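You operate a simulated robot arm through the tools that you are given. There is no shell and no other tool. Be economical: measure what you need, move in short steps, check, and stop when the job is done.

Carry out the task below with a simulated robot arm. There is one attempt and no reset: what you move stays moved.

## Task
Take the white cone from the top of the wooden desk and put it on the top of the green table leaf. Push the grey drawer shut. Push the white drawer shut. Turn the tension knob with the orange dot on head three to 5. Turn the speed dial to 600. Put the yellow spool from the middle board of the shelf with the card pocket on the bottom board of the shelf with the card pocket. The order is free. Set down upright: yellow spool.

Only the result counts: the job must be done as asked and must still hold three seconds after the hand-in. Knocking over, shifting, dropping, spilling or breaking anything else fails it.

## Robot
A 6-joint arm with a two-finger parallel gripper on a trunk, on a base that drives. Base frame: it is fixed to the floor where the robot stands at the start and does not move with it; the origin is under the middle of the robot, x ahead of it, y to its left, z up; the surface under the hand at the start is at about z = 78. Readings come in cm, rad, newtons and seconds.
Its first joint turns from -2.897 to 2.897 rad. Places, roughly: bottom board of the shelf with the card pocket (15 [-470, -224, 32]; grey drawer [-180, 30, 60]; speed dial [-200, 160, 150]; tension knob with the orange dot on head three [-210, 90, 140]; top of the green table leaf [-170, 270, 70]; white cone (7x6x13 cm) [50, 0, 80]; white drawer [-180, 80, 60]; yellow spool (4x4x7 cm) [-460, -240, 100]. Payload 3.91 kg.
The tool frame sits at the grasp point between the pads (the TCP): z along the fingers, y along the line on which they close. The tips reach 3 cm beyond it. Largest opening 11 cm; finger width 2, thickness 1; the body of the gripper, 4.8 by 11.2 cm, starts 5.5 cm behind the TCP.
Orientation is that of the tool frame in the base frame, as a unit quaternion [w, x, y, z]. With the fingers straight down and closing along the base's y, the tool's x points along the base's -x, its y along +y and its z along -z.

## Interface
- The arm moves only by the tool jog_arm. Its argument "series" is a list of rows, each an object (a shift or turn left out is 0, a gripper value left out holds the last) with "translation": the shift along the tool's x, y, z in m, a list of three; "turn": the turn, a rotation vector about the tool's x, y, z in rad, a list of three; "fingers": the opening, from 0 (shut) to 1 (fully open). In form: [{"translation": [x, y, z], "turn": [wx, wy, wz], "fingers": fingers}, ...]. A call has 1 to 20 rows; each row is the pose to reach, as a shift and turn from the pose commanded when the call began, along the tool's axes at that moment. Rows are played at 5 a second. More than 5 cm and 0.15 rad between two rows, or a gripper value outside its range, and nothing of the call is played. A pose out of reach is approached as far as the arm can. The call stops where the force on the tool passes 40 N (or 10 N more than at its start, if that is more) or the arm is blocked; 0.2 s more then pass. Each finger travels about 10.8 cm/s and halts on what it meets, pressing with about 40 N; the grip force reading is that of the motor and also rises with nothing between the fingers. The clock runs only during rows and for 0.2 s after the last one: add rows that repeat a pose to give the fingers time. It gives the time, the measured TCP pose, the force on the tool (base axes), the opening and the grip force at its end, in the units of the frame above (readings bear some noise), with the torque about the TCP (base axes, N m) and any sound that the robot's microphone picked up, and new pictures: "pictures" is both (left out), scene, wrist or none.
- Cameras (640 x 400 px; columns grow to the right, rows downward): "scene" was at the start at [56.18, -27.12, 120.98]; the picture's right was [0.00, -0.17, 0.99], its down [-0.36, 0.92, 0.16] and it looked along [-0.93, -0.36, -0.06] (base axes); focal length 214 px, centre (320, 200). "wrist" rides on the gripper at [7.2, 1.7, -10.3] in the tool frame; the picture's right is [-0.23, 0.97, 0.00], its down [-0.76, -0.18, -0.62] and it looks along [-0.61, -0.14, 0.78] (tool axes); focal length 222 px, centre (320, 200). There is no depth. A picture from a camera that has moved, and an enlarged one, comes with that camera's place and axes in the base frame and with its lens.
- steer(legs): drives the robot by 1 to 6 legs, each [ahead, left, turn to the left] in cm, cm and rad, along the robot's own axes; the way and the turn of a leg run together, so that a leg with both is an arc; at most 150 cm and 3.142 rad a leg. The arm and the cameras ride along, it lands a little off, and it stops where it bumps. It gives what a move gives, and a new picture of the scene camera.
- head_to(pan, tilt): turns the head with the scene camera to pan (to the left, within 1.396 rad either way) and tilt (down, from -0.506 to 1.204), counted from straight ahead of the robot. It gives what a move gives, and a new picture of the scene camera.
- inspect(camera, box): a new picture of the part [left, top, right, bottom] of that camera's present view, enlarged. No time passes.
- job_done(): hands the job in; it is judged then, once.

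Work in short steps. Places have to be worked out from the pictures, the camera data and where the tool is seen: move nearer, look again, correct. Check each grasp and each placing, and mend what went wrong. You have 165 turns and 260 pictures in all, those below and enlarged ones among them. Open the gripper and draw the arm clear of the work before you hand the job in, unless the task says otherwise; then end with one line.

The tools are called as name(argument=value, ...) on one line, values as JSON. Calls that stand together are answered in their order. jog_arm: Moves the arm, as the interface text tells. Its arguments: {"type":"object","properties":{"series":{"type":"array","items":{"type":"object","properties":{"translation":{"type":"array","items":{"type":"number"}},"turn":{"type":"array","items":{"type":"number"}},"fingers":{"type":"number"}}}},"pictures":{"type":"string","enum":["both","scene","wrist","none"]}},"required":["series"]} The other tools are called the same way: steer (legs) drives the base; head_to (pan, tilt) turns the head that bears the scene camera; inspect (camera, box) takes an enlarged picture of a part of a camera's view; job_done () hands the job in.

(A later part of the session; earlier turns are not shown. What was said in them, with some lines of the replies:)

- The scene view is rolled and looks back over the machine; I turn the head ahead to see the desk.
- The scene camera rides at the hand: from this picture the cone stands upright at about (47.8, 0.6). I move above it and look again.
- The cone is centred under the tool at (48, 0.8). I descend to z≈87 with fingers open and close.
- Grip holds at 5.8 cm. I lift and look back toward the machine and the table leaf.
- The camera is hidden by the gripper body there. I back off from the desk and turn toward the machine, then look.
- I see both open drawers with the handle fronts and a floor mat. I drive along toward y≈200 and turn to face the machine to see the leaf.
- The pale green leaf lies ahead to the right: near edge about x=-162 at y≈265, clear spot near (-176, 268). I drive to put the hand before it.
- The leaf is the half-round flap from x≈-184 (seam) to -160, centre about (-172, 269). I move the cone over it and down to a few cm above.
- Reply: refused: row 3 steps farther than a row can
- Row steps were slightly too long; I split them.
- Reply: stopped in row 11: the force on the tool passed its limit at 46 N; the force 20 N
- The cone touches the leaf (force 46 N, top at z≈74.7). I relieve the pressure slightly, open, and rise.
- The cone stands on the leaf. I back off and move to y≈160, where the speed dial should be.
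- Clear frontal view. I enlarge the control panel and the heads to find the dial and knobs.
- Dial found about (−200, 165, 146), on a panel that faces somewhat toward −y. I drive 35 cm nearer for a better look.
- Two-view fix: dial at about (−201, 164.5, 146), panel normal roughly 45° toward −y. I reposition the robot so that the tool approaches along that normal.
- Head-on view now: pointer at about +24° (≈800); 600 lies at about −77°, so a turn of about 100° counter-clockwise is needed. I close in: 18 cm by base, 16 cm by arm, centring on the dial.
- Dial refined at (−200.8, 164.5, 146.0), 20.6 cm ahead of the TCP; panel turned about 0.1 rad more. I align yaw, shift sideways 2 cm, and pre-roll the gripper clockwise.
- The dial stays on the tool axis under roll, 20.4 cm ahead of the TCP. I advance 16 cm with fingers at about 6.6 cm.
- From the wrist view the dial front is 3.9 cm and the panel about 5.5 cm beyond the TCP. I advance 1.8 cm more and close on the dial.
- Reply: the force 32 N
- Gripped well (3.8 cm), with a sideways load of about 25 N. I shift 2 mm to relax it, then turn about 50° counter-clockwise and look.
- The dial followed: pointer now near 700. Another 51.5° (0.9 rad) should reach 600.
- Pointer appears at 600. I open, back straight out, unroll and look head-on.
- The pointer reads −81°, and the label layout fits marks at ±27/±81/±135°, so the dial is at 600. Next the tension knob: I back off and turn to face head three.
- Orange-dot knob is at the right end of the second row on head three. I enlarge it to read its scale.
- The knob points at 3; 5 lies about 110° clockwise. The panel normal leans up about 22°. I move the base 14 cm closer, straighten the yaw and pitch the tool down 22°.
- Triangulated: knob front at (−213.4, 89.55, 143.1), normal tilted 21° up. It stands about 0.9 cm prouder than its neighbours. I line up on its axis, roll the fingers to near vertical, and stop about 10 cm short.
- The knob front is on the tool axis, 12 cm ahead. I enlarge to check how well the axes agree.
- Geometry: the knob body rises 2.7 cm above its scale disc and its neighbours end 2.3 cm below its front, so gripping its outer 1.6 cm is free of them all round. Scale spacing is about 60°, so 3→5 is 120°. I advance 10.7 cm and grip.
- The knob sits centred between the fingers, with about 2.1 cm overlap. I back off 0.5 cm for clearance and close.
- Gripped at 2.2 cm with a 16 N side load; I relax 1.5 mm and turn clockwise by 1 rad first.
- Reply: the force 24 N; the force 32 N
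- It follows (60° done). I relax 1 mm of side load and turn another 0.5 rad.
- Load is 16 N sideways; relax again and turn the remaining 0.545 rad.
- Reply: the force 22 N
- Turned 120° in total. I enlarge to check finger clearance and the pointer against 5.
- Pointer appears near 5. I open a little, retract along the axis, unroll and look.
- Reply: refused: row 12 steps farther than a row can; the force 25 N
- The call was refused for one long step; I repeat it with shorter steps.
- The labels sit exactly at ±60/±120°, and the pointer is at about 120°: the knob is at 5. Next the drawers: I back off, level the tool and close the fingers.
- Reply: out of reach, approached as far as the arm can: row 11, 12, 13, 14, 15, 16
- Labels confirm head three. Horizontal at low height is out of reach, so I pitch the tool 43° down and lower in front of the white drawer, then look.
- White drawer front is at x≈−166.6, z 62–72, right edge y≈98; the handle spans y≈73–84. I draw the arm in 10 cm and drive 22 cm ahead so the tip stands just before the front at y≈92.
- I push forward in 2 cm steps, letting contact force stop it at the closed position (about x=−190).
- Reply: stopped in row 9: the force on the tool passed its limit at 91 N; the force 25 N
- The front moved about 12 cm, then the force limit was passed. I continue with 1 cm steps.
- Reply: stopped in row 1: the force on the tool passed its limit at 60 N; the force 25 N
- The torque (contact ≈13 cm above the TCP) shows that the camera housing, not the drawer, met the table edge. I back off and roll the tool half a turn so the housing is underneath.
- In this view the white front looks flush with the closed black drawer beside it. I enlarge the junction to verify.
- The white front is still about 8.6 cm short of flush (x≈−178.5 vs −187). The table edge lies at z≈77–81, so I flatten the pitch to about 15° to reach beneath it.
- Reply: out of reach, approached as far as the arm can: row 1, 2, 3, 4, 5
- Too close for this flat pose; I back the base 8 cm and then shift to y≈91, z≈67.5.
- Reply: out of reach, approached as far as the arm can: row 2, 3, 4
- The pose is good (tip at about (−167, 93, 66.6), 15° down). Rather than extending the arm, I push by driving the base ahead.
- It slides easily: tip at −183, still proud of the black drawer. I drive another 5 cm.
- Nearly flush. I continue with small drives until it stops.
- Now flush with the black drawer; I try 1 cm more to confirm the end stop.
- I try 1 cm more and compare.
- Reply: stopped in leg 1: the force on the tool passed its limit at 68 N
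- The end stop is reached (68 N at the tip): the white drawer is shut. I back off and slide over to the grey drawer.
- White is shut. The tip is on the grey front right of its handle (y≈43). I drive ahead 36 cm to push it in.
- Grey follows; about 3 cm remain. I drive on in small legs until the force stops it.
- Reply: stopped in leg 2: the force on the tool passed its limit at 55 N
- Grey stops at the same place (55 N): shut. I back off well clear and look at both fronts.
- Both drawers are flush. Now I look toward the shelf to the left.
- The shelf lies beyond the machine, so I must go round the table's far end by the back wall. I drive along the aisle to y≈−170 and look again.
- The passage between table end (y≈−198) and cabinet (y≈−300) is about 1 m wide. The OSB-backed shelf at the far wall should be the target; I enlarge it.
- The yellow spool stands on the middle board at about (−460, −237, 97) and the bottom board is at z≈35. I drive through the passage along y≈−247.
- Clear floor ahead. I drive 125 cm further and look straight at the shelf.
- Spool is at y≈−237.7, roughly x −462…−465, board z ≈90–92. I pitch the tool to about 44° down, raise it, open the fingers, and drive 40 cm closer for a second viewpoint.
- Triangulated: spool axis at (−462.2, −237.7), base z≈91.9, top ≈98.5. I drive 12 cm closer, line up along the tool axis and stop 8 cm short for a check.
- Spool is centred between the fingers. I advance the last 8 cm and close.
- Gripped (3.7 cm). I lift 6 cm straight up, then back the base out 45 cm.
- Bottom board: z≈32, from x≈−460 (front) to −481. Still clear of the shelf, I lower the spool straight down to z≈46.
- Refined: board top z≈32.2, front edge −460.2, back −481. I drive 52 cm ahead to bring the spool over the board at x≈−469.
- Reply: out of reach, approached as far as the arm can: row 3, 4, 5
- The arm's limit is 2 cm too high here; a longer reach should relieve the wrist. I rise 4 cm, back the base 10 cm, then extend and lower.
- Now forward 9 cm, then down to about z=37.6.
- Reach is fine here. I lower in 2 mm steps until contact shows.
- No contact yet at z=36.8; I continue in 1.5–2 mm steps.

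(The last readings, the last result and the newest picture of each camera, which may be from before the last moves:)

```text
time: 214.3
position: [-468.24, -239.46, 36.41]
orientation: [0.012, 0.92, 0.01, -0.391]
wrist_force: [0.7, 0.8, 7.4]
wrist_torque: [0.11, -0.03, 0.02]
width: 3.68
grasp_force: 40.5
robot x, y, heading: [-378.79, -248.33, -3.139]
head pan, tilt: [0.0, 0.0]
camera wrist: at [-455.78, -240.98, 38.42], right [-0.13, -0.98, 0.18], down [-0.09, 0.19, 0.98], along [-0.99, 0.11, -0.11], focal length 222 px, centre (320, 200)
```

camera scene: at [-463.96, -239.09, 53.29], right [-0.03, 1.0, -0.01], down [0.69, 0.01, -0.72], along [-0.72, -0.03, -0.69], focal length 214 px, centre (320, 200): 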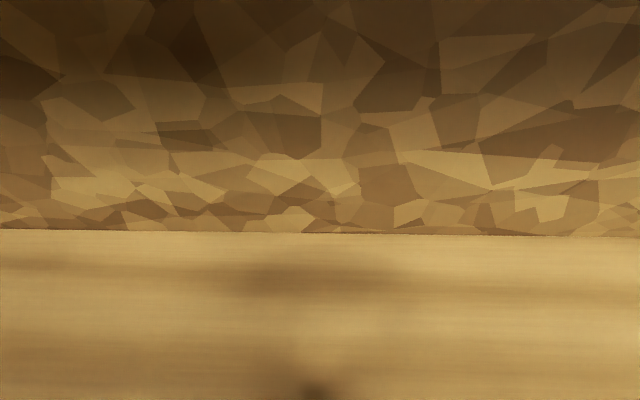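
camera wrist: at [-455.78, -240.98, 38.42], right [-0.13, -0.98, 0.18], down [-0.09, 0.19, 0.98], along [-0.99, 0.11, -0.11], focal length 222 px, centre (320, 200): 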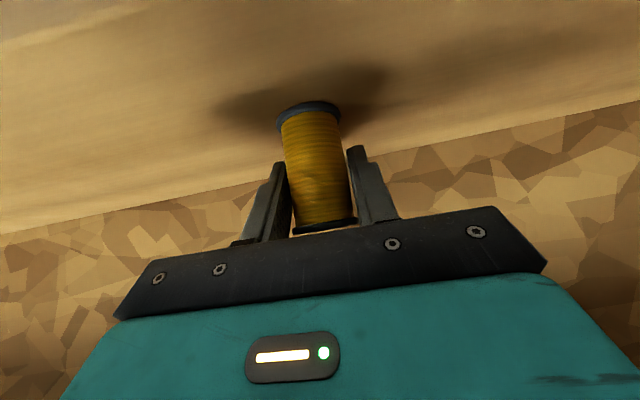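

Contact (7 N up). I open and withdraw along the tool axis, then look.

jog_arm(series=[{"fingers": 0.4}, {"fingers": 0.6}, {"fingers": 0.65}, {"fingers": 0.65}, {"translation": [0, 0, -0.02]}, {"translation": [0, 0, -0.05]}, {"translation": [0, 0, -0.08]}, {"translation": [0, 0, -0.11]}, {"translation": [0, 0, -0.11]}], pictures="both")

```text
time: 216.3
position: [-460.29, -239.32, 43.97]
orientation: [0.011, 0.921, 0.01, -0.39]
wrist_force: [-0.2, -0.1, 0.5]
wrist_torque: [-0.02, 0.01, 0.0]
width: 7.14
grasp_force: 0.1
robot x, y, heading: [-378.98, -248.12, -3.135]
head pan, tilt: [0.0, 0.0]
camera scene: at [-465.0, -239.14, 54.92], right [-0.03, 1.0, -0.01], down [0.69, 0.01, -0.72], along [-0.72, -0.03, -0.69], focal length 214 px, centre (320, 200)
camera wrist: at [-447.85, -240.75, 46.06], right [-0.13, -0.98, 0.18], down [-0.09, 0.19, 0.98], along [-0.99, 0.11, -0.11], focal length 222 px, centre (320, 200)
```

scene: 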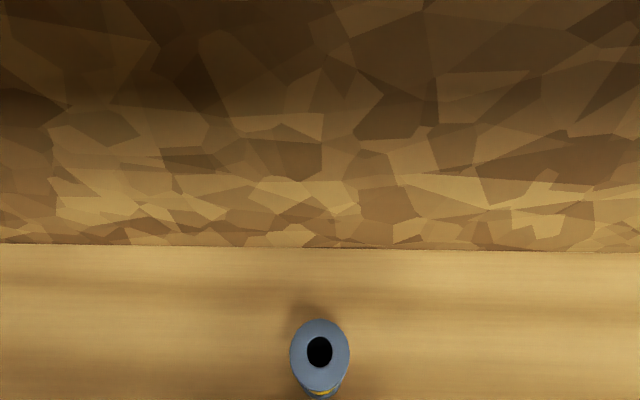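
wrist: 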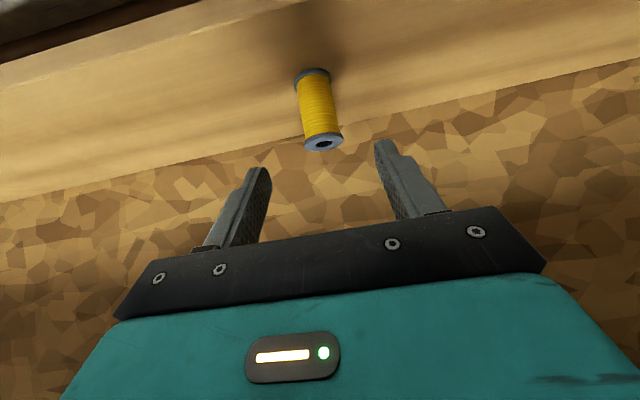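

The spool stands upright on the bottom board. I back the base out to draw the arm clear, and check.

steer(legs=[[-55, 0, 0]])

inspect(camera="scene", box=[220, 60, 420, 200])

```text
time: 219.5
position: [-405.7, -239.04, 44.01]
orientation: [0.01, 0.92, 0.009, -0.391]
wrist_force: [0.3, 0.1, -0.1]
wrist_torque: [0.0, -0.01, 0.0]
width: 7.18
grasp_force: 0.0
robot x, y, heading: [-324.23, -247.86, -3.131]
head pan, tilt: [0.0, 0.0]
camera scene: at [-410.5, -238.82, 54.9], right [-0.03, 1.0, -0.01], down [0.69, 0.01, -0.72], along [-0.72, -0.03, -0.69], focal length 214 px, centre (320, 200)
```

scene: 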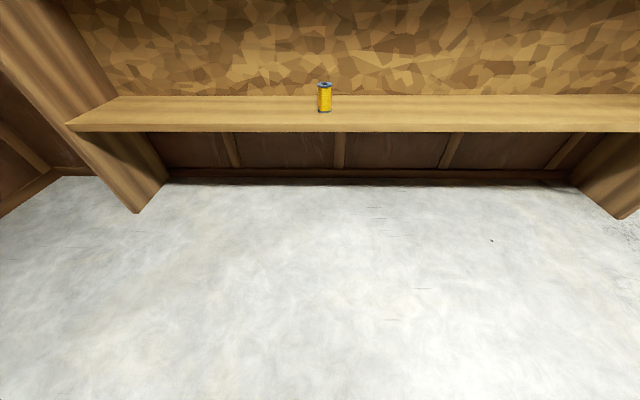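

```text
2.86 times, centred on (320, 130) of scene
camera zoom: at [-410.5, -238.82, 54.9], right [-0.03, 1.0, -0.01], down [0.69, 0.01, -0.72], along [-0.72, -0.03, -0.69], focal length 613 px, centre (320, 400)
```

zoom: 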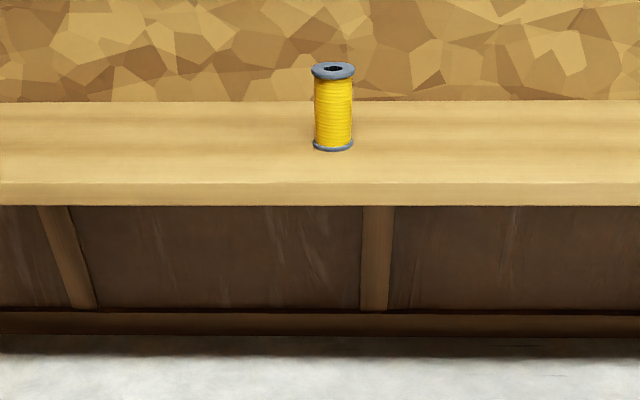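

All six parts check out: cone on the leaf, both drawers flush, knob at 5, dial at 600, spool upright on the bottom board. The gripper is open and clear, so I hand in.

job_done()

```text
The job is handed in.
```

The job is handed in, with all six parts done and checked in the pictures: the cone is on the green leaf, both drawers are shut, the orange-dot knob on head three is at 5, the speed dial is at 600, and the yellow spool stands upright on the bottom board.
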